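You operate a simulated robot arm through the tools that you are given. There is no shell and no other tool. Be economical: measure what you need, move in short steps, check, and stop when the job is done.

You run a simulated two-armed robot. Do the job below in one go: nothing can be reset, and whatever is moved stays where it is left.

Task
Take the spacer ring from the drying rack top and put it on the front of the packing bench. Put one of the sleeves from the soiled table top on the front of the packing bench. Take the step block and put it on the assembly bench top. Fetch the tray from the packing bench top and set it on the top of the white table. Take the red spring from the assembly bench top and leave it in the so pail. Take the silver pin from the assembly bench top and put it on top of the silver filter tin. Press the black button two times. Press the orange button to switch it on. Put the pad carton on the top of the white table away on the top of the board shelf. Open the blue drawer, take the drift block and leave it inside tray and shut the drawer again. Lift the green lid open. Do these in any order. Set down upright: step block, pad carton, drift block.
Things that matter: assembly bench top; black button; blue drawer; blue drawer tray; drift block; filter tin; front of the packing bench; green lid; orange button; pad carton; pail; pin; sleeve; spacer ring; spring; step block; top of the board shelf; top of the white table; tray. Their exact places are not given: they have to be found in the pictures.

Only the result counts: the job must be done as asked and must still hold three seconds after the hand-in. Knocking over, shifting, dropping, spilling or breaking anything else fails it. Lids that push on must go on centred and level and be pressed home; caps that screw on are set level and turned clockwise until they are tight.

Robot
Two 7-joint arms with two-finger parallel grippers on one trunk, on a base that drives. Base frame: it is fixed to the floor where the robot stands at the start and does not move with it; the origin is under the middle of the robot, x ahead of it, y to its left, z up. Units: m, rad, N and s.
The left shoulder is at the start at [0.02, 0.113, 1.272], the right one opposite. With the tool pointing down near the work surface each hand reaches from about 0.1 to 0.58 m from the robot's upright axis, wherever it stands, measured 20 degrees to its own side. Places, roughly: assembly bench top [-1.2, 4.3, 0.8]; black button [-11.4, 7.2, 0.9]; blue drawer [-1.8, -0.5, 0.7]; blue drawer tray [-1.8, -0.6, 0.7]; drift block (5x3x5 cm) [-4, 0.5, 0.9]; filter tin (8x8x9 cm) [-1.5, 4.2, 0.8]; front of the packing bench (80x22 cm) [-0.56, 2.98, 0.8]; green lid [-6.9, 3.7, 1.2]; orange button [-3.5, 0.6, 0.9]; pad carton [-3.75, 0.5, 1]; pail (16x16 cm) [-2.46, 8.86, 0.86]; pin [-1, 4.25, 0.75]; sleeve (6x6x5 cm) [-0.1, 1.7, 0.9]; spacer ring (6x6x2 cm) [0.5, 0, 0.9]; spring [-1.25, 4, 0.75]; step block (6x4x8 cm) [-1.2, 2.7, 0.8]; top of the board shelf (24x15 cm) [-7.38, 8.8, 1.72]; top of the white table [-3.8, 1, 0.9]; tray (31x20x10 cm) [-1.5, 2.6, 0.8]. Payload 1.57 kg a hand.
The tool frame of a hand sits at the grasp point between the pads (the TCP): z along the fingers, y along the line on which they close. The tips reach 0.03 m beyond it. Largest opening 0.08 m; finger width 0.017, thickness 0.012; the body of the gripper, 0.04 by 0.082 m, starts 0.08 m behind the TCP.
Orientation is that of the tool frame in the base frame, as a unit quaternion [w, x, y, z]. With the fingers straight down and closing along the base's y, the tool's x points along the base's -x, its y along +y and its z along -z.

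Tools
- The arms move only by the tool jog_arm. It takes "left_rows", "right_rows" or both (then of equal length, played together; a hand with none holds still); each is a list of rows, each a list of 7 numbers: the turn, a rotation vector about the tool's x, y, z in degrees, then the shift along the tool's x, y, z in m, then the finger opening in m, from 0 to 0.08. In form: [[wx, wy, wz, dx, dy, dz, jaw], ...]. A call has 1 to 8 rows; each row shifts and turns the commanded pose from where the row before left it, along the tool's axes as they then stand. Each row takes 0.2 s and may step no farther than 0.05 m and 0.15 rad from the row before; otherwise, or with a gripper value out of range, the whole call is refused. A pose out of reach is approached as far as the arm can. The call stops where the force on the tool passes 40 N (or 10 N more than at its start, if that is more) or the arm is blocked; 0.2 s more then pass. Each finger travels about 0.045 m/s and halts on what it meets, pressing with about 34 N; the grip force reading is that of the motor and also rises with nothing between the fingers. The clock runs only during rows and for 0.2 s after the last one: add rows that do not move to give the fingers time. The reply holds the time, the measured pose of the TCP, the force on the tool along the base axes, the opening and the grip force, in the units named above and with some noise, with the torque about the TCP (base axes, N m) and any sound that the robot's microphone picked up, and new pictures: "show" is both (left out), scene, wrist or none (wrist: the cameras of the hands that moved).
- Cameras (640 x 400 px; columns grow to the right, rows downward): "scene" is now at [0.1016, -0.0034, 1.4033]; the picture's right is [-0.02, -1.00, 0.00], its down [-0.53, 0.01, -0.85] and it looks along [0.85, -0.02, -0.53] (base axes); focal length 260 px, centre (320, 200). "left" rides on the left gripper at [0.072, 0.007, -0.122] in its tool frame; the picture's right is [-0.09, 1.00, 0.00], its down [-0.84, -0.08, -0.54] and it looks along [-0.54, -0.05, 0.84] (tool axes); focal length 238 px, centre (320, 200). "right" rides on the right gripper at [0.072, -0.007, -0.122] in its tool frame; the picture's right is [0.09, 1.00, 0.00], its down [-0.84, 0.08, -0.54] and it looks along [-0.54, 0.05, 0.84] (tool axes); focal length 238 px, centre (320, 200).
- lift_body(by): slides the trunk up (or, below 0, down) by that many m; the arms and the scene camera ride with it, the base frame stays. It gives what a move gives, with no picture.
- drive_base(legs): drives the robot by 1 to 6 legs, each [ahead, left, turn to the left] in m, m and rad, along the robot's own axes; the way and the turn of a leg run together, so that a leg with both is an arc; at most 1.5 m and 3.142 rad a leg. The arms and the cameras ride along, it lands a little off, and it stops where it bumps. It gives what a move gives, and a new picture of the scene camera.
- head_to(pan, tilt): turns the head with the scene camera to pan (to the left, within 1.396 rad either way) and tilt (down, from -0.506 to 1.204), counted from straight ahead of the robot. It gives what a move gives, and a new picture of the scene camera.
- point_at(camera, pixels): there is no depth. For up to 12 entries [column, row, z] of the newest picture of that camera ("zoom" is the newest enlarged one), the place [x, y] in the base frame at which the ray of that pixel passes the height z, good to about 0.002 m. The clock stands still meanwhile.
- inspect(camera, box): a new picture of the part [left, top, right, bottom] of that camera's present view, enlarged. The clock stands still meanwhile.
- finish_job(): hands the job in; it is judged then, once.

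Go step by step. Measure first, check grasps and placings, and put right what went wrong. The budget is 357 turns and 360 pictures, counting those below and the enlarged ones. Unless the task says otherwise, let go and move clear before handing in, and close with one line.

The tools are called after "Call:" as name(argument=value, ...) on one line, values as JSON. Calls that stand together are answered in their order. jog_arm: Moves the arms, as the interface text tells. Its arguments: {"type":"object","properties":{"left_rows":{"type":"array","items":{"type":"array","items":{"type":"number"}}},"right_rows":{"type":"array","items":{"type":"array","items":{"type":"number"}}},"show":{"type":"string","enum":["both","scene","wrist","none"]}},"required":[]} The other tools are called the same way: lift_body (by) slides the trunk up or down; drive_base (legs) drives the base; head_to (pan, tilt) turns the head that bears the scene camera; point_at (camera, pixels) gives the place at which the rays of pixels pass given heights; inspect (camera, box) takes an enlarged picture of a part of a camera's view; finish_job () hands the job in.

At the start:

```text
clock: 0.0
left_tcp_pos: [0.4531, 0.1522, 1.2019]
left_tcp_rot: [0.0, 0.0, 1.0, 0.0]
left_ft_force: [-0.2, -0.6, -0.5]
left_ft_torque: [-0.01, 0.01, 0.04]
left_gripper_width: 0.0801
left_grasp_force: 0.0
right_tcp_pos: [0.4366, -0.226, 1.1926]
right_tcp_rot: [0.0, 0.0, 1.0, 0.0]
right_ft_force: [-0.2, -0.3, 0.0]
right_ft_torque: [0.04, -0.01, 0.0]
right_gripper_width: 0.0801
right_grasp_force: 0.1
trunk travel left (down, up): [-0.325, 0.245]
robot x, y, heading: [0.0014, 0.0016, -0.005]
head pan, tilt: [-0.019, 0.555]
```

scene: 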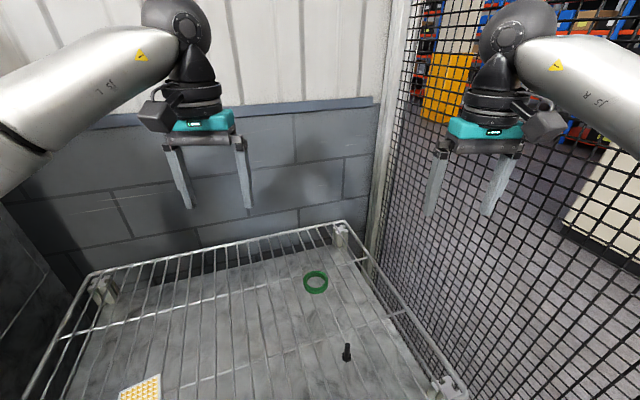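
right: 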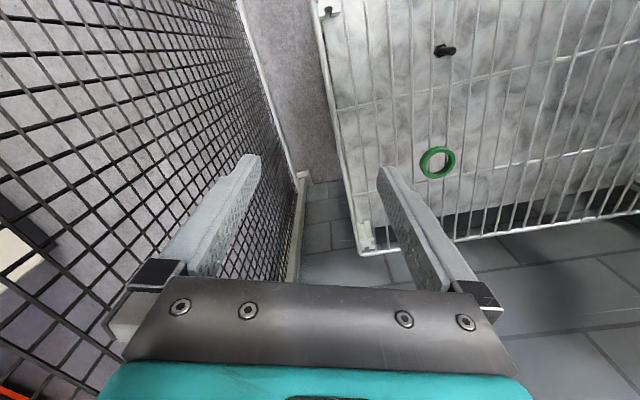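
left: 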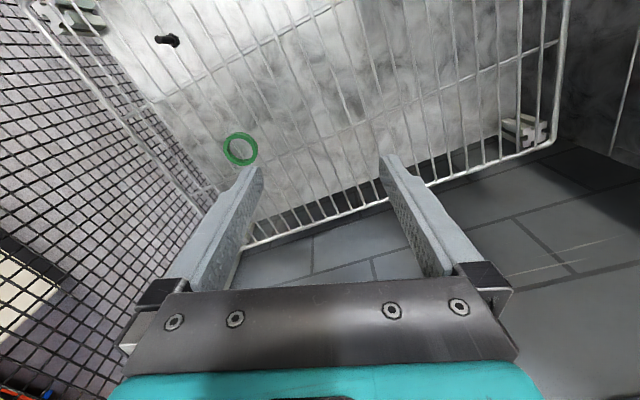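

The green ring is at scene (315,282), right (437,163), left (241,149). I triangulate its height.

Call:
point_at(camera="scene", pixels=[[315, 282, 0.8], [315, 282, 0.85], [315, 282, 0.9], [346, 352, 0.85], [140, 387, 0.85], [341, 235, 0.85], [449, 385, 0.85], [103, 285, 0.85]])

Call:
point_at(camera="right", pixels=[[437, 163, 0.8], [437, 163, 0.85], [437, 163, 0.9]])

Call:
point_at(camera="left", pixels=[[241, 149, 0.8], [241, 149, 0.85], [241, 149, 0.9]])

```text
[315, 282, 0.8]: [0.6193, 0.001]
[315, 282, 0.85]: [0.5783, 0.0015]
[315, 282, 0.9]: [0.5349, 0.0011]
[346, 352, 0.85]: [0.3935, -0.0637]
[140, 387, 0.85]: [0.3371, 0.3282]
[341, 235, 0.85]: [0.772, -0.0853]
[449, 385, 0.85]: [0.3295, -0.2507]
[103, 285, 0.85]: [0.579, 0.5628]
```

```text
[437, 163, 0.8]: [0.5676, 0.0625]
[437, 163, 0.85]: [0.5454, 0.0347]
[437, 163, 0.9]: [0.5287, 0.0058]
```

```text
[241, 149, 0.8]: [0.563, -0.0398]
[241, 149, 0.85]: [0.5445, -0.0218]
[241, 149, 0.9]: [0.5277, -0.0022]
```

The three rays agree: ring at about (0.53, 0.002), z 0.905. I bring the right hand above it.

Call:
jog_arm(right_rows=[[0, 0, 0, -0.015, 0.038, 0.03, 0.08], [0, 0, 0, -0.015, 0.038, 0.03, 0.08], [0, 0, 0, -0.015, 0.038, 0.03, 0.08], [0, 0, 0, -0.015, 0.038, 0.03, 0.08], [0, 0, 0, -0.015, 0.038, 0.03, 0.08], [0, 0, 0, -0.018, 0.038, 0.03, 0.08], [0, 0, 0, 0, 0, 0, 0.08]], show="wrist")

```text
refused: row 1 steps farther than a row can; nothing moved
```

Call:
jog_arm(right_rows=[[0, 0, 0, -0.014, 0.033, 0.025, 0.08], [0, 0, 0, -0.014, 0.033, 0.025, 0.08], [0, 0, 0, -0.014, 0.033, 0.025, 0.08], [0, 0, 0, -0.014, 0.033, 0.025, 0.08], [0, 0, 0, -0.014, 0.033, 0.025, 0.08], [0, 0, 0, -0.014, 0.033, 0.025, 0.08], [0, 0, 0, -0.009, 0.03, 0.025, 0.08], [0, 0, 0, 0, 0, 0, 0.08]], show="wrist")

```text
clock: 1.8
left_tcp_pos: [0.4526, 0.1509, 1.201]
left_tcp_rot: [0.0, 0.0, 1.0, 0.001]
left_ft_force: [-0.4, -1.2, -0.1]
left_ft_torque: [-0.01, 0.0, 0.04]
left_gripper_width: 0.0802
left_grasp_force: 0.0
right_tcp_pos: [0.5284, 0.0051, 1.0175]
right_tcp_rot: [0.001, 0.0, 1.0, 0.0]
right_ft_force: [0.4, -1.1, 0.0]
right_ft_torque: [0.0, -0.03, 0.01]
right_gripper_width: 0.0798
right_grasp_force: 0.1
trunk travel left (down, up): [-0.325, 0.245]
robot x, y, heading: [0.0002, -0.0001, -0.004]
head pan, tilt: [-0.019, 0.555]
```

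right: 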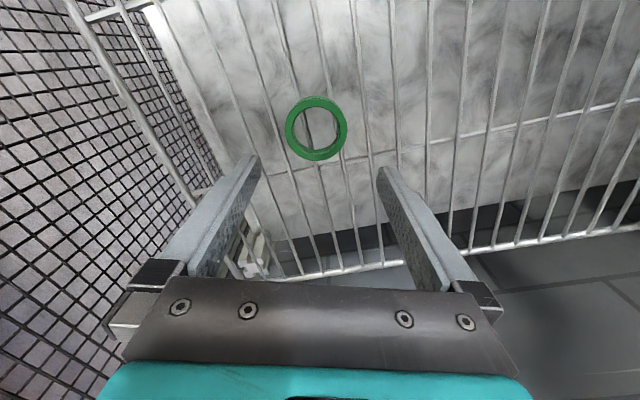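

Call:
point_at(camera="right", pixels=[[316, 128, 0.89], [316, 128, 0.9], [316, 128, 0.91], [316, 97, 0.91], [316, 160, 0.91], [287, 128, 0.91], [346, 128, 0.91], [287, 128, 0.89], [346, 128, 0.89]])

```text
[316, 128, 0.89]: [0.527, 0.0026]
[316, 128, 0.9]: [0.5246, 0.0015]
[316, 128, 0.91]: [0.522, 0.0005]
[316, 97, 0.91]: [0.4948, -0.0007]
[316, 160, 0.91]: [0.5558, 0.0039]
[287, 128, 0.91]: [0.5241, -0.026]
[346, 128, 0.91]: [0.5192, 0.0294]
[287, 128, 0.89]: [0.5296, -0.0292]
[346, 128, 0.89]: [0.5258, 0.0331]
```

Ring centre (0.525, 0.002), top near 0.897. I descend and close.

Call:
jog_arm(right_rows=[[0, 0, 0, 0.003, -0.003, 0.04, 0.08], [0, 0, 0, 0, 0, 0.04, 0.08], [0, 0, 0, 0, 0, 0.022, 0.08], [0, 0, 0, 0, 0, 0, 0.06], [0, 0, 0, 0, 0, 0, 0.04], [0, 0, 0, 0, 0, 0, 0.04]], show="wrist")

```text
clock: 2.6
left_tcp_pos: [0.4526, 0.1517, 1.2002]
left_tcp_rot: [0.0, 0.0, 1.0, -0.001]
left_ft_force: [0.9, -0.2, -0.2]
left_ft_torque: [-0.02, 0.09, -0.02]
left_gripper_width: 0.0801
left_grasp_force: 0.0
right_tcp_pos: [0.5296, 0.0005, 0.9294]
right_tcp_rot: [0.0, 0.001, 1.0, 0.0]
right_ft_force: [-7.0, 1.4, 20.8]
right_ft_torque: [-0.99, 0.62, -0.32]
right_gripper_width: 0.0796
right_grasp_force: 0.1
trunk travel left (down, up): [-0.325, 0.245]
robot x, y, heading: [-0.0001, -0.0032, 0.006]
head pan, tilt: [-0.019, 0.555]
stopped in row 3 (right hand): the force on the tool passed its limit at 54 N (the readings are from after the stop); the commanded pose is now the measured one
```

right: 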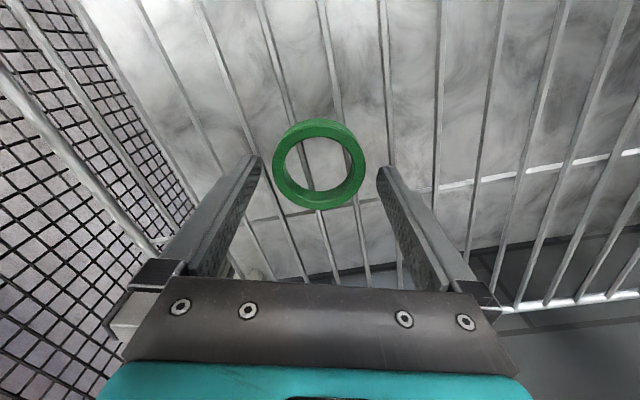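

Call:
point_at(camera="right", pixels=[[319, 164, 0.9], [319, 164, 0.91], [319, 164, 0.92], [273, 164, 0.92], [366, 164, 0.92], [273, 164, 0.91], [366, 164, 0.91]])

```text
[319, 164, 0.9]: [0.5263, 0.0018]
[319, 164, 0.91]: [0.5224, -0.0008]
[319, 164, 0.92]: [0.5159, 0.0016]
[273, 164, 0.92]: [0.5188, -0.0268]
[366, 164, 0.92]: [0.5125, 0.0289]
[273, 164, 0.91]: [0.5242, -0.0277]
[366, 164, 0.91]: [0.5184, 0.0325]
```

Tips touch the wires; ring spans about 0.895–0.915. I raise slightly, centre and close.

Call:
jog_arm(right_rows=[[0, 0, 0, 0.005, 0.001, -0.001, 0.08], [0, 0, 0, 0, 0, 0, 0.065], [0, 0, 0, 0, 0, 0, 0.05], [0, 0, 0, 0, 0, 0, 0.045], [0, 0, 0, 0, 0, 0, 0.045], [0, 0, 0, 0, 0, 0, 0.045], [0, 0, 0, 0, 0, -0.03, 0.045]], show="wrist")

```text
clock: 4.2
left_tcp_pos: [0.4525, 0.1513, 1.2006]
left_tcp_rot: [0.0, 0.0, 1.0, 0.0]
left_ft_force: [0.8, 0.3, 0.4]
left_ft_torque: [-0.01, 0.03, -0.02]
left_gripper_width: 0.0801
left_grasp_force: 0.1
right_tcp_pos: [0.5236, 0.0001, 0.957]
right_tcp_rot: [-0.002, 0.001, 1.0, 0.0]
right_ft_force: [-0.9, 0.6, 0.3]
right_ft_torque: [-0.03, 0.0, 0.02]
right_gripper_width: 0.058
right_grasp_force: 33.1
trunk travel left (down, up): [-0.325, 0.245]
robot x, y, heading: [0.0008, -0.0022, 0.003]
head pan, tilt: [-0.019, 0.555]
```

right: 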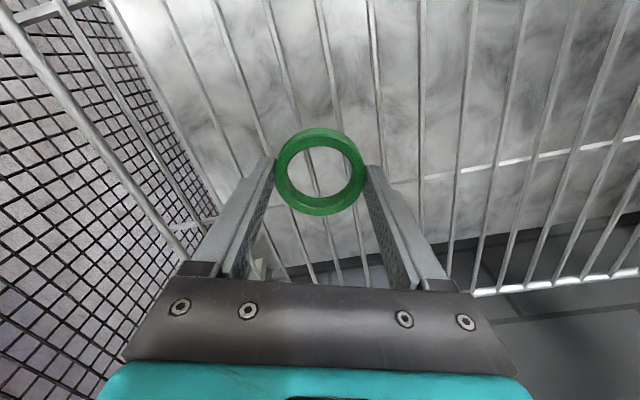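

The ring is held (0.058, lifted). I lift and tuck the right hand, and look left with the head.

Call:
jog_arm(right_rows=[[0, 0, 0, 0.0, 0.0, -0.048, 0.045], [0, 0, 0, 0.0, 0, -0.048, 0.045], [0, 0, 0, 0.02, -0.03, -0.03, 0.045], [0, 0, 0, 0.025, -0.035, -0.025, 0.045], [0, 0, 0, 0.025, -0.035, -0.025, 0.045], [0, 0, 0, 0.025, -0.035, -0.025, 0.045], [0, 0, 0, 0.025, -0.035, -0.025, 0.045], [0, 0, 0, 0.015, -0.035, 0, 0.045]], show="none")

Call:
head_to(pan=1.3, tilt=0.35)

```text
clock: 6.0
left_tcp_pos: [0.4522, 0.1504, 1.2011]
left_tcp_rot: [0.0, 0.0, 1.0, 0.0]
left_ft_force: [-0.7, 0.2, 0.5]
left_ft_torque: [0.06, 0.01, -0.05]
left_gripper_width: 0.0799
left_grasp_force: 0.0
right_tcp_pos: [0.3877, -0.2056, 1.1881]
right_tcp_rot: [0.0, 0.0, 1.0, 0.0]
right_ft_force: [0.4, -0.3, -0.1]
right_ft_torque: [-0.01, -0.01, -0.03]
right_gripper_width: 0.058
right_grasp_force: 33.8
trunk travel left (down, up): [-0.325, 0.245]
robot x, y, heading: [-0.0008, 0.0001, -0.001]
head pan, tilt: [-0.019, 0.555]
```

```text
clock: 7.5
left_tcp_pos: [0.4533, 0.1521, 1.2019]
left_tcp_rot: [0.0, -0.001, 1.0, 0.0]
left_ft_force: [0.5, 0.4, 0.1]
left_ft_torque: [0.01, -0.01, 0.0]
left_gripper_width: 0.0803
left_grasp_force: 0.0
right_tcp_pos: [0.3887, -0.2045, 1.1871]
right_tcp_rot: [0.0, 0.001, 1.0, 0.0]
right_ft_force: [-0.4, -0.6, 0.3]
right_ft_torque: [0.03, 0.04, -0.02]
right_gripper_width: 0.0583
right_grasp_force: 34.2
trunk travel left (down, up): [-0.325, 0.245]
robot x, y, heading: [0.0002, -0.0011, -0.003]
head pan, tilt: [1.3, 0.351]
```

scene: 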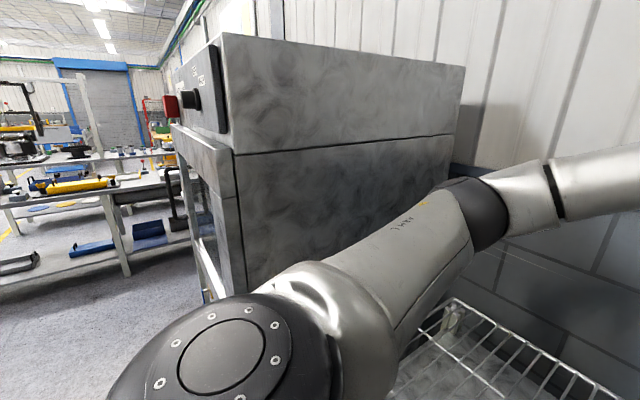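

A grey machine stands to the left. I check where its front edge and the benches beyond lie.

Call:
point_at(camera="scene", pixels=[[205, 300, 0], [222, 35, 1.6], [240, 250, 0.85], [180, 125, 1.4], [125, 275, 0], [60, 205, 0.8], [170, 165, 0.8], [165, 95, 1.2]])

Call:
drive_base(legs=[[-0.6, 0, 0]])

```text
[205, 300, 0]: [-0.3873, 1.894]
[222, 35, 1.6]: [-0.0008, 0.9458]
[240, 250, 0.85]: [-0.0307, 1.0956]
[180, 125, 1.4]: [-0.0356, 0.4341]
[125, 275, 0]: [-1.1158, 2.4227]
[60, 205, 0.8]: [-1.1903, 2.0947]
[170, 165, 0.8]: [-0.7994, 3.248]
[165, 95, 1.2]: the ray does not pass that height
```

```text
clock: 10.9
left_tcp_pos: [-0.1594, 0.1533, 1.2007]
left_tcp_rot: [0.0, 0.001, 1.0, 0.0]
left_ft_force: [-0.4, 0.3, 0.0]
left_ft_torque: [0.01, -0.03, -0.04]
left_gripper_width: 0.08
left_grasp_force: 0.1
right_tcp_pos: [-0.2254, -0.2023, 1.1876]
right_tcp_rot: [0.002, 0.001, 1.0, 0.0]
right_ft_force: [-0.1, 0.0, -0.3]
right_ft_torque: [-0.02, 0.0, -0.04]
right_gripper_width: 0.0584
right_grasp_force: 33.6
trunk travel left (down, up): [-0.325, 0.245]
robot x, y, heading: [-0.6135, 0.0036, -0.004]
head pan, tilt: [1.3, 0.351]
```

scene: 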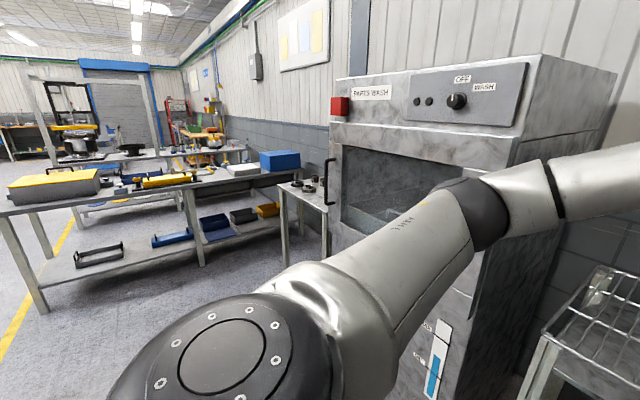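

Now the parts washer, the soiled table (303,188) and the packing bench are seen. I turn left toward them.

Call:
drive_base(legs=[[0, 0, 1.57]])

Call:
head_to(pan=-0.3, tilt=0.4)

```text
clock: 15.1
left_tcp_pos: [-0.7549, 0.4557, 1.2001]
left_tcp_rot: [-0.001, -0.701, 0.713, 0.001]
left_ft_force: [-0.2, 0.9, -0.6]
left_ft_torque: [0.02, 0.0, 0.0]
left_gripper_width: 0.0802
left_grasp_force: 0.0
right_tcp_pos: [-0.4023, 0.3847, 1.1869]
right_tcp_rot: [0.0, -0.701, 0.714, 0.0]
right_ft_force: [0.5, 0.1, -0.5]
right_ft_torque: [0.01, 0.01, 0.05]
right_gripper_width: 0.0583
right_grasp_force: 33.8
trunk travel left (down, up): [-0.325, 0.245]
robot x, y, heading: [-0.6141, 0.0024, 1.552]
head pan, tilt: [1.3, 0.351]
```

scene: 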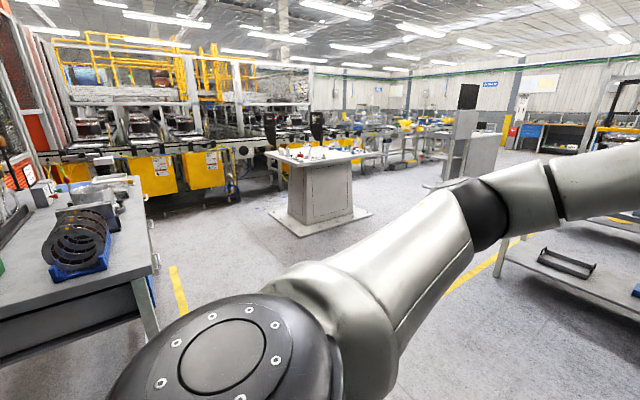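

```text
clock: 16.8
left_tcp_pos: [-0.7558, 0.4563, 1.2016]
left_tcp_rot: [0.0, -0.701, 0.713, 0.0]
left_ft_force: [-0.1, 0.7, -0.1]
left_ft_torque: [-0.02, -0.02, 0.0]
left_gripper_width: 0.08
left_grasp_force: 0.1
right_tcp_pos: [-0.402, 0.3856, 1.1877]
right_tcp_rot: [0.0, -0.701, 0.713, 0.0]
right_ft_force: [-0.1, 0.8, 0.3]
right_ft_torque: [-0.01, -0.01, -0.03]
right_gripper_width: 0.0586
right_grasp_force: 33.9
trunk travel left (down, up): [-0.325, 0.245]
robot x, y, heading: [-0.612, 0.0004, 1.554]
head pan, tilt: [-0.3, 0.4]
```

scene: 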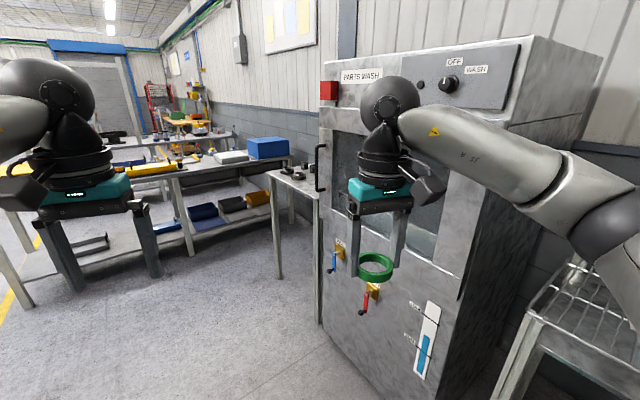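

Call:
point_at(camera="scene", pixels=[[318, 196, 0.85], [268, 174, 0.85], [318, 196, 0.8], [268, 174, 0.8], [279, 276, 0], [190, 258, 0], [321, 322, 0], [285, 157, 0.85], [170, 172, 0.75]])

Call:
inspect(camera="scene", box=[120, 100, 340, 240])

```text
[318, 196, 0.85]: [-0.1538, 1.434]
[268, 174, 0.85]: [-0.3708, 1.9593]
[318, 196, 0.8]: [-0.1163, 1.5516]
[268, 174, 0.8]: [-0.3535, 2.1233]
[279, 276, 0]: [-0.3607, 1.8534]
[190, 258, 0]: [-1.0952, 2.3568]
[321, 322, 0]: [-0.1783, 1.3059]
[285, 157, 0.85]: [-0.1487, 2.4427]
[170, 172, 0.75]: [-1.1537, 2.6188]
```

```text
2.86 times, centred on (230, 170) of scene
```

zoom: 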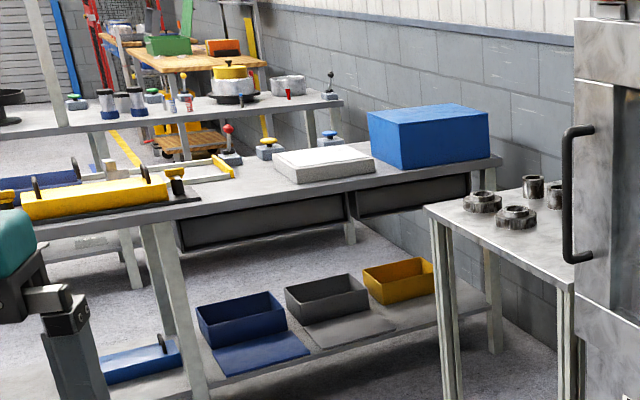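

Sleeve-like cylinders stand on the soiled table at zoom (533,188),(556,194), with flanged ones in front. I drive up and face the table.

Call:
drive_base(legs=[[0.85, 0.1, 0.016], [0.8, 0.05, 0], [0, 0, -1.57]])

Call:
head_to(pan=0.1, tilt=0.6)

```text
clock: 29.1
left_tcp_pos: [-0.2992, 1.8029, 1.2014]
left_tcp_rot: [0.0, 0.003, 1.0, 0.0]
left_ft_force: [0.4, -0.8, -0.3]
left_ft_torque: [0.02, 0.01, 0.0]
left_gripper_width: 0.0803
left_grasp_force: 0.0
right_tcp_pos: [-0.3647, 1.4474, 1.1863]
right_tcp_rot: [0.0, 0.004, 1.0, 0.0]
right_ft_force: [0.5, 0.3, -0.1]
right_ft_torque: [0.05, 0.0, 0.0]
right_gripper_width: 0.0581
right_grasp_force: 34.1
trunk travel left (down, up): [-0.325, 0.245]
robot x, y, heading: [-0.7539, 1.6536, -0.01]
head pan, tilt: [-0.3, 0.4]
```

scene: 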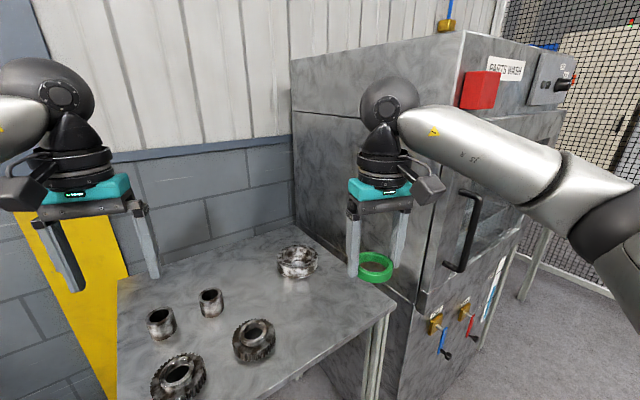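

```text
clock: 29.9
left_tcp_pos: [-0.2978, 1.8035, 1.2016]
left_tcp_rot: [0.0, 0.003, 1.0, 0.0]
left_ft_force: [-0.9, 0.0, 0.2]
left_ft_torque: [0.0, -0.02, 0.0]
left_gripper_width: 0.0799
left_grasp_force: 0.1
right_tcp_pos: [-0.3647, 1.4489, 1.1868]
right_tcp_rot: [-0.001, 0.004, 1.0, 0.0]
right_ft_force: [0.4, 0.6, -0.7]
right_ft_torque: [0.01, 0.01, 0.01]
right_gripper_width: 0.0583
right_grasp_force: 34.1
trunk travel left (down, up): [-0.325, 0.245]
robot x, y, heading: [-0.7583, 1.655, -0.007]
head pan, tilt: [0.099, 0.6]
```

scene: 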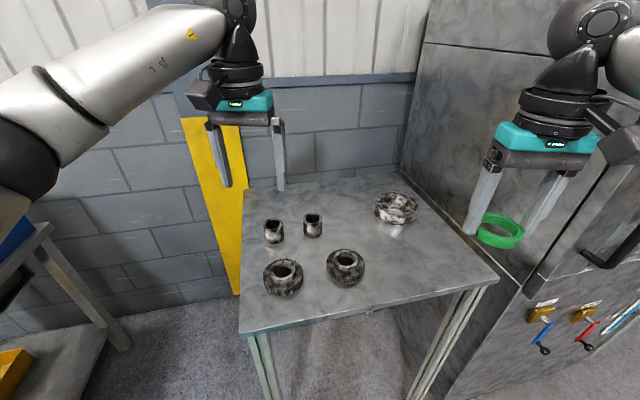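

Call:
point_at(camera="scene", pixels=[[273, 242, 0.85], [313, 236, 0.85], [273, 242, 0.8], [313, 236, 0.8], [264, 231, 0.85], [284, 231, 0.85], [304, 226, 0.85], [323, 226, 0.85], [240, 330, 0.8], [497, 278, 0.8]])

Call:
inspect(camera="left", box=[0, 0, 640, 400])

```text
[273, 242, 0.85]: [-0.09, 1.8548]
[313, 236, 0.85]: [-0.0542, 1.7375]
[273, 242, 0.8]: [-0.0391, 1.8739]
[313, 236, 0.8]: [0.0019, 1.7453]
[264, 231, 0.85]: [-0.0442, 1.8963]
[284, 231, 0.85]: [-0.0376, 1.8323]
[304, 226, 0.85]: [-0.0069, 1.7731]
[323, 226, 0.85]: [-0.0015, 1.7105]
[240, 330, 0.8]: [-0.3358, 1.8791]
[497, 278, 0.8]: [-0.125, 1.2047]
```

```text
1.00 times, centred on (320, 200) of left (not enlarged: the box is as wide or as high as the picture)
```

zoom: 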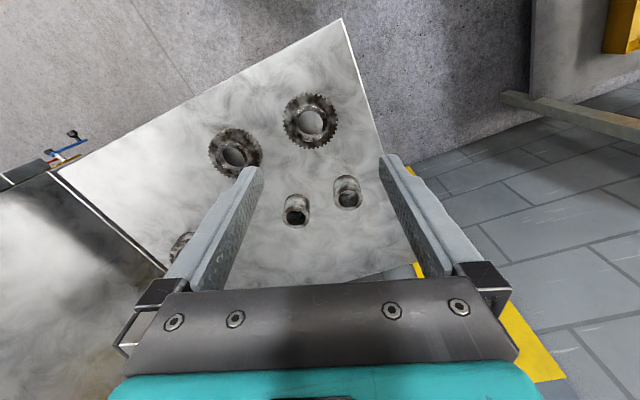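

Call:
point_at(camera="zoom", pixels=[[348, 199, 0.8], [348, 199, 0.85], [348, 199, 0.9], [296, 216, 0.85], [296, 216, 0.9], [335, 199, 0.85], [361, 199, 0.85], [335, 199, 0.9], [361, 199, 0.9]])

Call:
point_at(camera="scene", pixels=[[273, 224, 0.8], [273, 224, 0.85], [273, 224, 0.9], [313, 218, 0.85], [313, 218, 0.9]])

```text
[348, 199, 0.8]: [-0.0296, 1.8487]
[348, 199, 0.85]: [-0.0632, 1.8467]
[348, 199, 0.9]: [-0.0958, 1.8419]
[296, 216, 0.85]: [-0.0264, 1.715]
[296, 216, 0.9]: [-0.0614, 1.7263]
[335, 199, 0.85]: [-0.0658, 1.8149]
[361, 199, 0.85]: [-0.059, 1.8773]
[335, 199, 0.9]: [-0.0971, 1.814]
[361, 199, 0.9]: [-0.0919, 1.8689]
```

```text
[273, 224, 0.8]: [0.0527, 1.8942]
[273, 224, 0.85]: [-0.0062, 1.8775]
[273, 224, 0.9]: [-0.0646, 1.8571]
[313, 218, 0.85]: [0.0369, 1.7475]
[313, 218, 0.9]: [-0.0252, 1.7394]
```

Call:
drive_base(legs=[[0.17, 0.02, 0]])

Call:
jog_arm(left_rows=[[0, 0, 0, 0, 0.02, 0.04, 0.08], [0, 0, 0, 0, 0.01, 0.045, 0.08], [0, 0, 0, 0, 0, 0.045, 0.08], [0, 0, 0, 0, 0, 0.03, 0.08]], show="wrist")

```text
clock: 31.4
left_tcp_pos: [-0.128, 1.8236, 1.2008]
left_tcp_rot: [0.0, 0.002, 1.0, 0.0]
left_ft_force: [0.7, 0.5, 0.2]
left_ft_torque: [-0.01, -0.02, -0.05]
left_gripper_width: 0.0798
left_grasp_force: 0.2
right_tcp_pos: [-0.1957, 1.4675, 1.1859]
right_tcp_rot: [0.0, 0.002, 1.0, 0.0]
right_ft_force: [0.5, -0.1, -1.2]
right_ft_torque: [0.04, 0.04, -0.01]
right_gripper_width: 0.0584
right_grasp_force: 34.5
trunk travel left (down, up): [-0.325, 0.245]
robot x, y, heading: [-0.5839, 1.6785, -0.008]
head pan, tilt: [0.099, 0.6]
```

scene: 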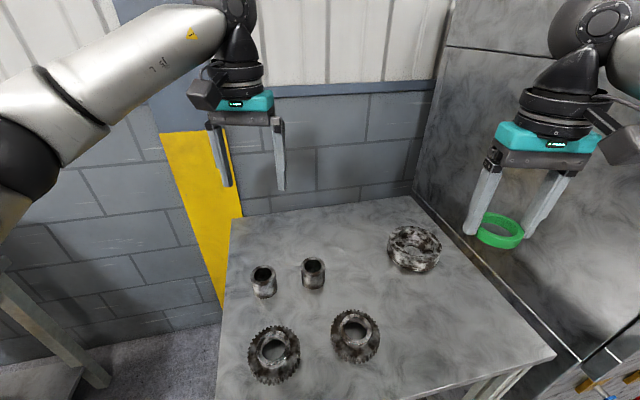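

```text
clock: 32.4
left_tcp_pos: [-0.128, 1.8543, 1.0386]
left_tcp_rot: [0.0, 0.003, 1.0, 0.001]
left_ft_force: [0.6, 0.5, -0.1]
left_ft_torque: [-0.01, 0.06, 0.02]
left_gripper_width: 0.0801
left_grasp_force: 0.1
right_tcp_pos: [-0.1963, 1.4679, 1.1868]
right_tcp_rot: [0.0, 0.003, 1.0, 0.0]
right_ft_force: [0.7, 0.0, -0.4]
right_ft_torque: [-0.01, -0.02, 0.01]
right_gripper_width: 0.0584
right_grasp_force: 34.2
trunk travel left (down, up): [-0.325, 0.245]
robot x, y, heading: [-0.5835, 1.6741, 0.001]
head pan, tilt: [0.099, 0.6]
```

left: 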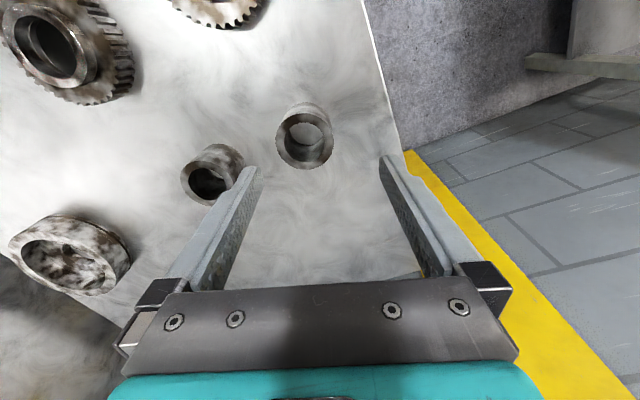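

Call:
point_at(camera="left", pixels=[[304, 140, 0.86], [304, 140, 0.88], [304, 140, 0.9], [276, 140, 0.86], [333, 140, 0.86], [276, 140, 0.88], [333, 140, 0.88], [276, 140, 0.9], [333, 140, 0.9], [209, 185, 0.88]])

Call:
point_at(camera="scene", pixels=[[264, 273, 0.86], [264, 273, 0.88], [264, 273, 0.9], [252, 273, 0.88], [276, 273, 0.88]])

```text
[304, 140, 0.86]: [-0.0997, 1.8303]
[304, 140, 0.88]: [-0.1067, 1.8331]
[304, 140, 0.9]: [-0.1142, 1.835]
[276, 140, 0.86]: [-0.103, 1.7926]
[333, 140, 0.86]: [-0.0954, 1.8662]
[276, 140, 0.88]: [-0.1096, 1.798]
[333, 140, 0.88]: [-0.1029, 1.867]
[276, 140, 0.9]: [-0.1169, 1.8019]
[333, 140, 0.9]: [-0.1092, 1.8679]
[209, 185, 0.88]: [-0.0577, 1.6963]
```

```text
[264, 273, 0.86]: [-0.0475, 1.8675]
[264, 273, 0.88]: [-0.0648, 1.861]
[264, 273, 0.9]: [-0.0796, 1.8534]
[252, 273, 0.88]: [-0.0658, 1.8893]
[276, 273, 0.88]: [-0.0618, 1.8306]
```

Call:
point_at(camera="left", pixels=[[304, 140, 0.93], [304, 140, 0.95], [276, 140, 0.93], [333, 140, 0.93], [304, 111, 0.93], [304, 169, 0.93]])

Call:
inspect(camera="scene", box=[200, 200, 360, 320])

```text
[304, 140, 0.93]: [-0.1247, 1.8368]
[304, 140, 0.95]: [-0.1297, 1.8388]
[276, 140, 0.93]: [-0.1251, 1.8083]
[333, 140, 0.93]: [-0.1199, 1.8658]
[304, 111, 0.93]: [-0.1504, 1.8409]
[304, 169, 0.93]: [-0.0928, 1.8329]
```

```text
3.33 times, centred on (280, 260) of scene
```

zoom: 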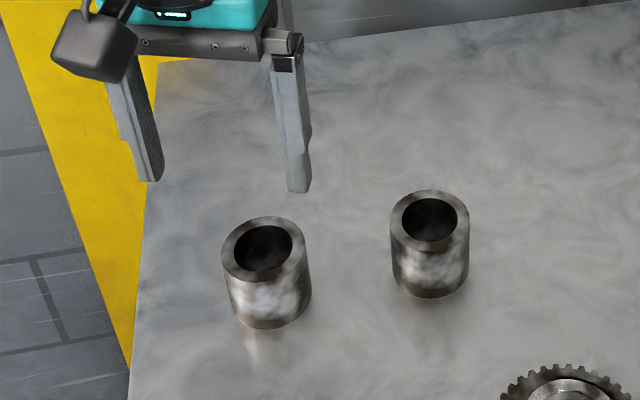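

Call:
jog_arm(left_rows=[[0, 0, 0, -0.006, -0.017, 0.02, 0.08], [0, 0, 0, 0, 0, 0.04, 0.08], [0, 0, 0, 0, 0, 0.02, 0.08]], show="wrist")

```text
clock: 33.2
left_tcp_pos: [-0.1225, 1.8343, 0.9595]
left_tcp_rot: [0.0, 0.002, 1.0, 0.0]
left_ft_force: [0.4, 0.6, -0.3]
left_ft_torque: [0.0, -0.03, -0.02]
left_gripper_width: 0.08
left_grasp_force: 0.0
right_tcp_pos: [-0.1948, 1.4665, 1.186]
right_tcp_rot: [0.0, 0.003, 1.0, -0.001]
right_ft_force: [-0.3, 0.5, -0.5]
right_ft_torque: [0.0, 0.0, 0.01]
right_gripper_width: 0.0581
right_grasp_force: 33.9
trunk travel left (down, up): [-0.325, 0.245]
robot x, y, heading: [-0.5814, 1.6741, -0.002]
head pan, tilt: [0.099, 0.6]
```

left: 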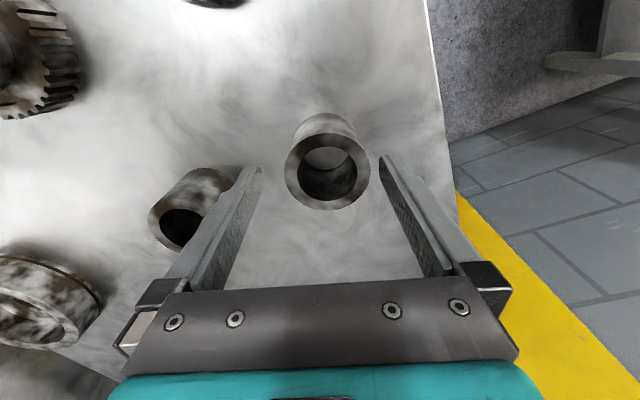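

Call:
point_at(camera="left", pixels=[[327, 168, 0.91], [327, 168, 0.93], [285, 168, 0.91], [371, 168, 0.91], [285, 168, 0.93], [371, 168, 0.93], [327, 118, 0.88]])

```text
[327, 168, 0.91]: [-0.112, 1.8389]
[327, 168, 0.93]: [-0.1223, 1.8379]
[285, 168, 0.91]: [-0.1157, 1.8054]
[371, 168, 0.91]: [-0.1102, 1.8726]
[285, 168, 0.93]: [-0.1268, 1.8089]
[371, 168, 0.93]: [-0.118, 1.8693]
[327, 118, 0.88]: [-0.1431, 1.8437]
```

Sleeve centred at (-0.122, 1.838), top 0.93. I descend, grip and lift.

Call:
jog_arm(left_rows=[[0, 0, 0, 0, 0.004, 0.025, 0.08], [0, 0, 0, 0, 0, 0.019, 0.08], [0, 0, 0, 0, 0, 0, 0.06], [0, 0, 0, 0, 0, 0, 0.045], [0, 0, 0, 0, 0, 0, 0.045], [0, 0, 0, 0, 0, 0, 0.045], [0, 0, 0, 0, 0, -0.04, 0.045], [0, 0, 0, 0, 0, -0.04, 0.045]], show="wrist")

```text
clock: 33.8
left_tcp_pos: [-0.1219, 1.8384, 0.9307]
left_tcp_rot: [0.003, 0.002, 1.0, 0.0]
left_ft_force: [-2.0, -0.1, 2.1]
left_ft_torque: [0.04, -0.12, 0.03]
left_gripper_width: 0.0797
left_grasp_force: 0.1
right_tcp_pos: [-0.1982, 1.4674, 1.1862]
right_tcp_rot: [0.001, 0.002, 1.0, 0.0]
right_ft_force: [-0.1, 0.5, 0.0]
right_ft_torque: [-0.03, 0.0, 0.03]
right_gripper_width: 0.0584
right_grasp_force: 34.1
trunk travel left (down, up): [-0.325, 0.245]
robot x, y, heading: [-0.5813, 1.6742, -0.003]
head pan, tilt: [0.099, 0.6]
stopped in row 2 (left hand): the force on the tool passed its limit at 55 N (the readings are from after the stop); the commanded pose is now the measured one
```

left: 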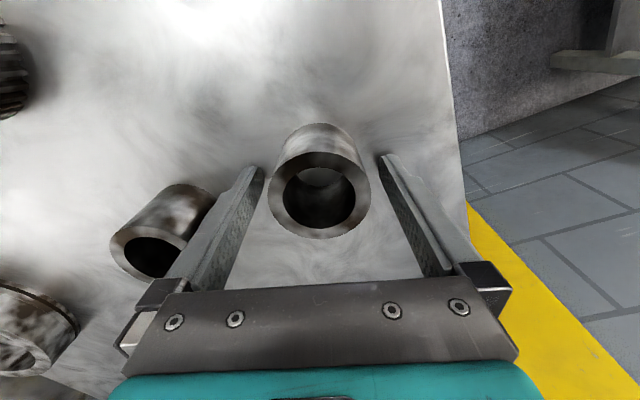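

The tips are on the table (z≈0.90), so the sleeve top is about 0.95; I remeasure.

Call:
point_at(camera="left", pixels=[[319, 195, 0.95], [268, 195, 0.95], [371, 195, 0.95], [319, 195, 0.93]])

```text
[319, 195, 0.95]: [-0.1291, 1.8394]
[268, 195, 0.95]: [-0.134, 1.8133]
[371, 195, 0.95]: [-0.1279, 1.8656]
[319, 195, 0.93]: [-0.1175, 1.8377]
```

Call:
jog_arm(left_rows=[[0, 0, 0, 0.002, 0, -0.003, 0.08], [0, 0, 0, 0, 0, 0, 0.06], [0, 0, 0, 0, 0, 0, 0.045], [0, 0, 0, 0, 0, 0, 0.04], [0, 0, 0, 0, 0, 0, 0.04], [0, 0, 0, 0, 0, 0, 0.04], [0, 0, 0, 0, 0, -0.04, 0.04], [0, 0, 0, 0, 0, -0.04, 0.04]], show="wrist")

```text
clock: 35.6
left_tcp_pos: [-0.1239, 1.8381, 1.0117]
left_tcp_rot: [0.001, 0.002, 1.0, 0.0]
left_ft_force: [0.2, -0.3, -4.7]
left_ft_torque: [0.01, -0.04, 0.03]
left_gripper_width: 0.0537
left_grasp_force: 34.4
right_tcp_pos: [-0.1947, 1.4678, 1.1865]
right_tcp_rot: [0.001, 0.002, 1.0, 0.0]
right_ft_force: [0.4, 0.4, -0.6]
right_ft_torque: [0.0, 0.01, 0.01]
right_gripper_width: 0.0583
right_grasp_force: 33.9
trunk travel left (down, up): [-0.325, 0.245]
robot x, y, heading: [-0.5825, 1.6743, -0.002]
head pan, tilt: [0.099, 0.6]
```

left: 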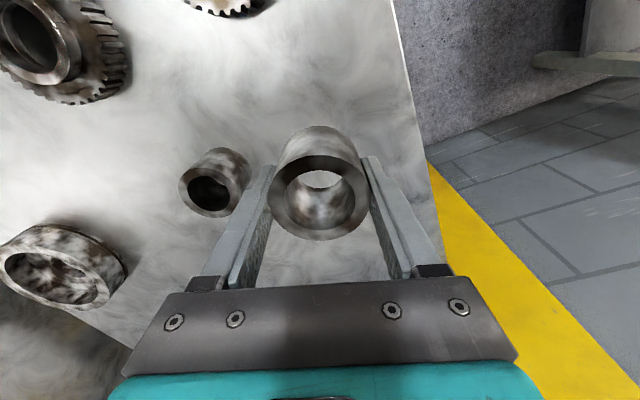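

The sleeve is held (0.0537, 4.7 N). I lift it, back out and look at the packing bench.

Call:
jog_arm(left_rows=[[0, 0, 0, 0.01, 0, -0.045, 0.04], [0, 0, 0, 0.01, 0, -0.045, 0.04], [0, 0, 0, 0.01, 0, -0.045, 0.04], [0, 0, 0, 0.01, 0, -0.045, 0.04]], show="none")

Call:
drive_base(legs=[[-0.35, 0, 0], [0, 0, 1.57]])

Call:
head_to(pan=0.0, tilt=0.4)

```text
clock: 36.6
left_tcp_pos: [-0.1647, 1.8395, 1.192]
left_tcp_rot: [0.002, 0.002, 1.0, 0.0]
left_ft_force: [0.2, -0.2, -4.6]
left_ft_torque: [0.0, 0.0, 0.01]
left_gripper_width: 0.0535
left_grasp_force: 34.1
right_tcp_pos: [-0.1951, 1.4686, 1.1867]
right_tcp_rot: [0.0, 0.002, 1.0, 0.0]
right_ft_force: [-0.6, -0.7, 0.1]
right_ft_torque: [-0.03, -0.02, -0.02]
right_gripper_width: 0.0581
right_grasp_force: 33.8
trunk travel left (down, up): [-0.325, 0.245]
robot x, y, heading: [-0.5847, 1.6755, -0.008]
head pan, tilt: [0.099, 0.6]
```

```text
clock: 42.6
left_tcp_pos: [-1.0886, 2.0987, 1.1916]
left_tcp_rot: [0.002, -0.698, 0.716, 0.001]
left_ft_force: [0.1, -0.1, -4.4]
left_ft_torque: [0.01, -0.01, 0.0]
left_gripper_width: 0.0534
left_grasp_force: 34.3
right_tcp_pos: [-0.7169, 2.0591, 1.1855]
right_tcp_rot: [0.0, -0.698, 0.716, 0.0]
right_ft_force: [1.2, 0.6, -0.9]
right_ft_torque: [-0.02, 0.0, 0.02]
right_gripper_width: 0.0584
right_grasp_force: 33.7
trunk travel left (down, up): [-0.325, 0.245]
robot x, y, heading: [-0.9321, 1.676, 1.544]
head pan, tilt: [0.099, 0.6]
```

scene: 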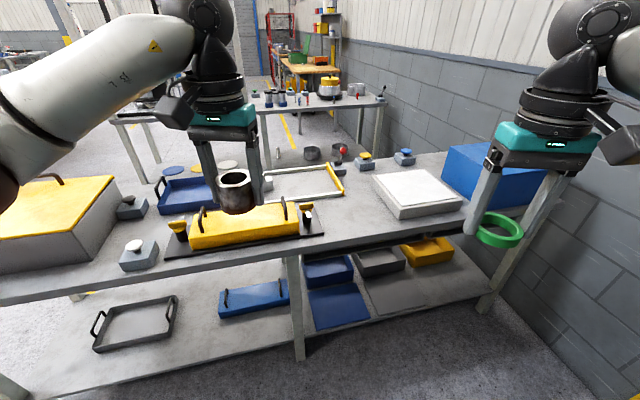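

```text
clock: 43.4
left_tcp_pos: [-1.0878, 2.099, 1.1927]
left_tcp_rot: [0.001, -0.698, 0.716, 0.001]
left_ft_force: [1.5, 0.5, -4.0]
left_ft_torque: [0.0, 0.02, 0.02]
left_gripper_width: 0.0534
left_grasp_force: 33.7
right_tcp_pos: [-0.7174, 2.059, 1.1868]
right_tcp_rot: [0.0, -0.698, 0.716, 0.0]
right_ft_force: [-0.7, 0.7, -0.3]
right_ft_torque: [0.03, -0.01, 0.01]
right_gripper_width: 0.0581
right_grasp_force: 34.3
trunk travel left (down, up): [-0.325, 0.245]
robot x, y, heading: [-0.9307, 1.6747, 1.547]
head pan, tilt: [0.0, 0.4]
```

scene: 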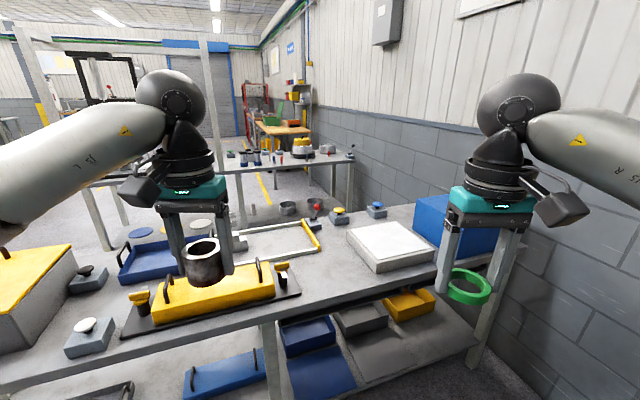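

Call:
point_at(camera="scene", pixels=[[215, 300, 0.8], [155, 265, 0.8], [390, 250, 0.8], [285, 240, 0.8], [350, 222, 0.8], [40, 300, 0.85], [270, 320, 0.75], [480, 290, 0.75], [235, 243, 0.8], [415, 205, 0.75], [90, 350, 0.8], [288, 210, 0.8]])

Call:
inspect(camera="scene", box=[180, 130, 460, 305])

Call:
inspect(camera="scene", box=[0, 190, 320, 390])

```text
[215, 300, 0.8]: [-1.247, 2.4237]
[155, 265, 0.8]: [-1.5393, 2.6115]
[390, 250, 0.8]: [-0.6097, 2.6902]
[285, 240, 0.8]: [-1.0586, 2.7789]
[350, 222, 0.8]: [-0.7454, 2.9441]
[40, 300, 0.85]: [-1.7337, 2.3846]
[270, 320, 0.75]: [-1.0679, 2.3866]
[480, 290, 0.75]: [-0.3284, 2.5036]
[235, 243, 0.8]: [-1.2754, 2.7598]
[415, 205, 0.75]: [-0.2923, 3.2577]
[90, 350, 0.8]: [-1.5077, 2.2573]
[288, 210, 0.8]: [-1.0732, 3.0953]
```

```text
2.29 times, centred on (320, 218) of scene
```

zoom: 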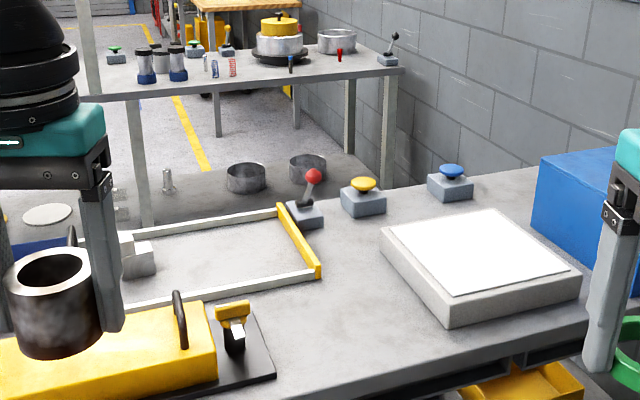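

```text
2.00 times, centred on (160, 290) of scene
```

zoom: 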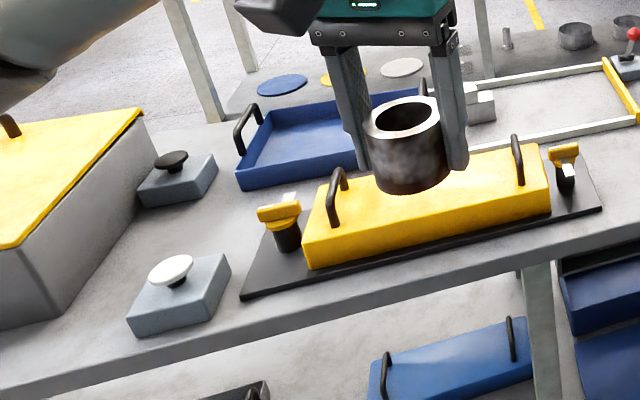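

Blue tray is at scene (155,262) and the grey step block at about (238,243); the "front" strip is the far (north) side of the bench. I look left for a way round the bench.

Call:
head_to(pan=0.9, tilt=0.3)

```text
clock: 44.6
left_tcp_pos: [-1.0889, 2.098, 1.1912]
left_tcp_rot: [0.001, -0.698, 0.716, 0.001]
left_ft_force: [0.4, 0.0, -4.9]
left_ft_torque: [0.02, 0.01, 0.04]
left_gripper_width: 0.0534
left_grasp_force: 33.9
right_tcp_pos: [-0.7186, 2.0594, 1.1864]
right_tcp_rot: [0.0, -0.698, 0.716, 0.0]
right_ft_force: [0.0, -0.5, -0.9]
right_ft_torque: [-0.03, 0.01, -0.06]
right_gripper_width: 0.0582
right_grasp_force: 34.1
trunk travel left (down, up): [-0.325, 0.245]
robot x, y, heading: [-0.9296, 1.6747, 1.545]
head pan, tilt: [0.901, 0.3]
```

scene: 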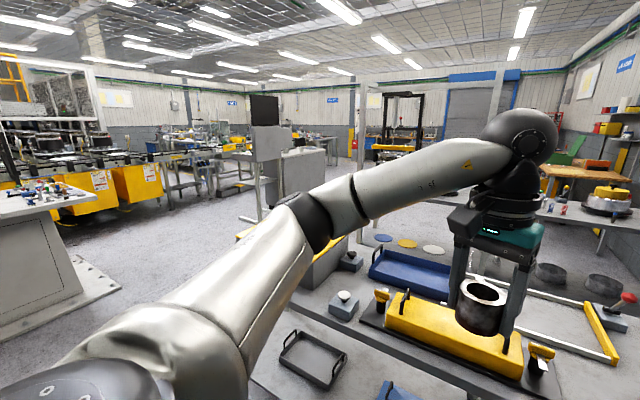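

Call:
point_at(camera="scene", pixels=[[100, 265, 0], [60, 330, 0], [120, 290, 0], [258, 222, 0], [330, 215, 0], [60, 190, 0.9], [240, 235, 1.0], [300, 290, 0.75], [345, 240, 0.75]])

Call:
drive_base(legs=[[0, 0.9, 0]])

```text
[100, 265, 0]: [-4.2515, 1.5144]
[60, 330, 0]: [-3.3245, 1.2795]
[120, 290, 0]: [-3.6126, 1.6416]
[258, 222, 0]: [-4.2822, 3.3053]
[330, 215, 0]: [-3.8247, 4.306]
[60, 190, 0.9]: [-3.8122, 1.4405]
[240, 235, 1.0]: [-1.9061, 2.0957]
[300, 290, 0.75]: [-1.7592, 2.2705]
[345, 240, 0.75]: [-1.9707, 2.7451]
```

```text
clock: 49.3
left_tcp_pos: [-1.9874, 2.1131, 1.1914]
left_tcp_rot: [0.001, -0.703, 0.711, 0.001]
left_ft_force: [-0.9, 1.0, -4.9]
left_ft_torque: [0.02, -0.02, 0.02]
left_gripper_width: 0.0533
left_grasp_force: 33.8
right_tcp_pos: [-1.6166, 2.0783, 1.1862]
right_tcp_rot: [0.0, -0.703, 0.711, 0.0]
right_ft_force: [0.4, 0.2, 0.3]
right_ft_torque: [-0.03, -0.01, -0.01]
right_gripper_width: 0.0586
right_grasp_force: 33.6
trunk travel left (down, up): [-0.325, 0.245]
robot x, y, heading: [-1.8206, 1.6939, 1.555]
head pan, tilt: [0.901, 0.3]
```

scene: 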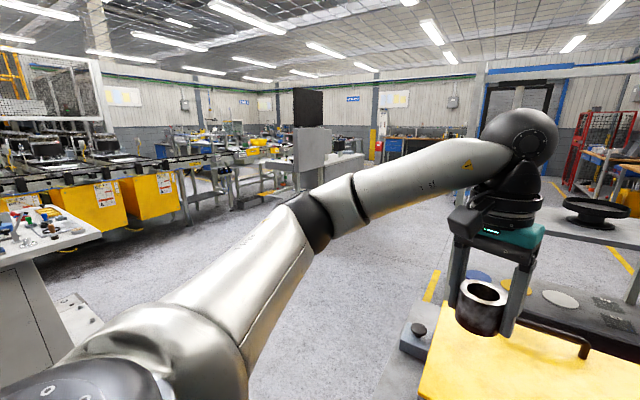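

Call:
drive_base(legs=[[0, 0.85, 0.015], [1.4, 0, 0], [0.4, 0, 0]])

Call:
head_to(pan=-1.2, tilt=0.35)

```text
clock: 62.0
left_tcp_pos: [-2.8601, 3.803, 1.1904]
left_tcp_rot: [0.003, -0.707, 0.707, 0.0]
left_ft_force: [-0.6, -0.1, -3.8]
left_ft_torque: [0.04, -0.09, -0.02]
left_gripper_width: 0.0531
left_grasp_force: 33.8
right_tcp_pos: [-2.4902, 3.7763, 1.1884]
right_tcp_rot: [-0.003, 0.708, -0.707, 0.0]
right_ft_force: [-0.4, -0.7, 0.0]
right_ft_torque: [0.03, -0.09, -0.02]
right_gripper_width: 0.0581
right_grasp_force: 34.1
trunk travel left (down, up): [-0.325, 0.245]
robot x, y, heading: [-2.6881, 3.387, 1.581]
head pan, tilt: [0.901, 0.3]
stopped in leg 3: the robot was blocked; the commanded pose is now the measured one
```

scene: 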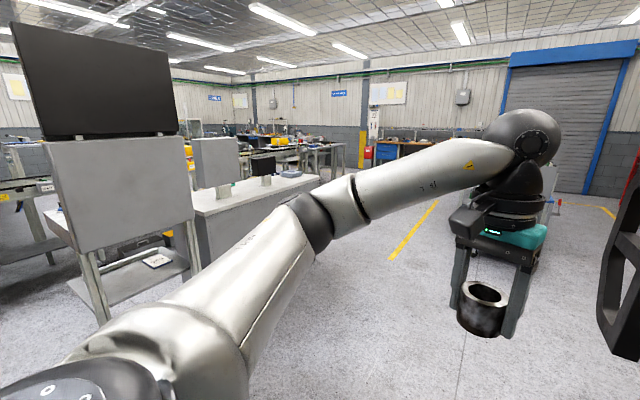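

```text
clock: 64.0
left_tcp_pos: [-2.8546, 3.8047, 1.1915]
left_tcp_rot: [0.002, -0.707, 0.708, 0.0]
left_ft_force: [-0.5, 0.0, -4.2]
left_ft_torque: [0.04, 0.02, 0.03]
left_gripper_width: 0.0535
left_grasp_force: 33.7
right_tcp_pos: [-2.4844, 3.777, 1.186]
right_tcp_rot: [0.0, -0.707, 0.708, 0.0]
right_ft_force: [-0.6, -0.3, 0.2]
right_ft_torque: [0.0, -0.01, 0.01]
right_gripper_width: 0.0583
right_grasp_force: 34.1
trunk travel left (down, up): [-0.325, 0.245]
robot x, y, heading: [-2.6888, 3.3889, 1.582]
head pan, tilt: [-1.201, 0.351]
```

scene: 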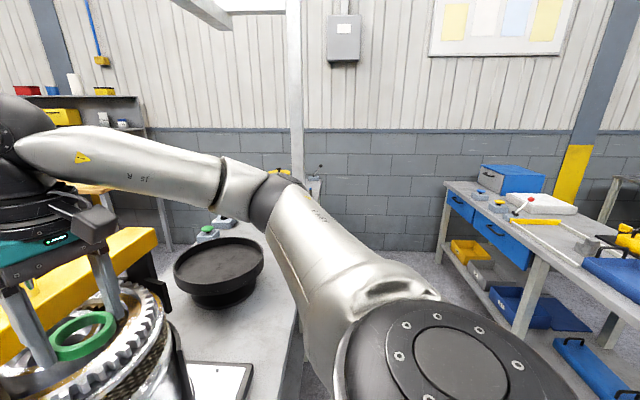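

The base bumped something ahead near the assembly bench's west end; I measure the aisle edges, then back off and look again.

Call:
point_at(camera="scene", pixels=[[445, 183, 0.78], [535, 250, 0.78], [637, 325, 0.78], [298, 262, 0.78], [285, 390, 0.78], [285, 320, 0.78], [440, 262, 0], [520, 335, 0]])

Call:
drive_base(legs=[[-0.3, 0, 0]])

```text
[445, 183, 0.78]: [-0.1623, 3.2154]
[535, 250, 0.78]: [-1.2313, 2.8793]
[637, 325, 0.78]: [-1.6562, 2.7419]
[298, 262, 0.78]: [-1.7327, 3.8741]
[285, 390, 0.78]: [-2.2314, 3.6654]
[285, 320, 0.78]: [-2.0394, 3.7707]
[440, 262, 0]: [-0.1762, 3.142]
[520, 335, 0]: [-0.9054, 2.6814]
```

```text
clock: 66.0
left_tcp_pos: [-2.8532, 3.503, 1.1911]
left_tcp_rot: [-0.002, 0.708, -0.706, -0.001]
left_ft_force: [0.8, 0.0, -3.3]
left_ft_torque: [0.04, 0.0, -0.01]
left_gripper_width: 0.0537
left_grasp_force: 33.8
right_tcp_pos: [-2.484, 3.4756, 1.1874]
right_tcp_rot: [-0.001, 0.708, -0.706, 0.0]
right_ft_force: [-0.6, -0.4, -0.5]
right_ft_torque: [0.01, 0.0, 0.04]
right_gripper_width: 0.0583
right_grasp_force: 33.9
trunk travel left (down, up): [-0.325, 0.245]
robot x, y, heading: [-2.682, 3.0885, 1.575]
head pan, tilt: [-1.201, 0.351]
```

scene: 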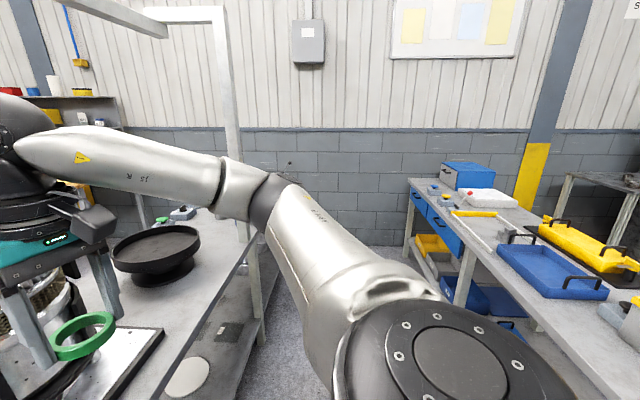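

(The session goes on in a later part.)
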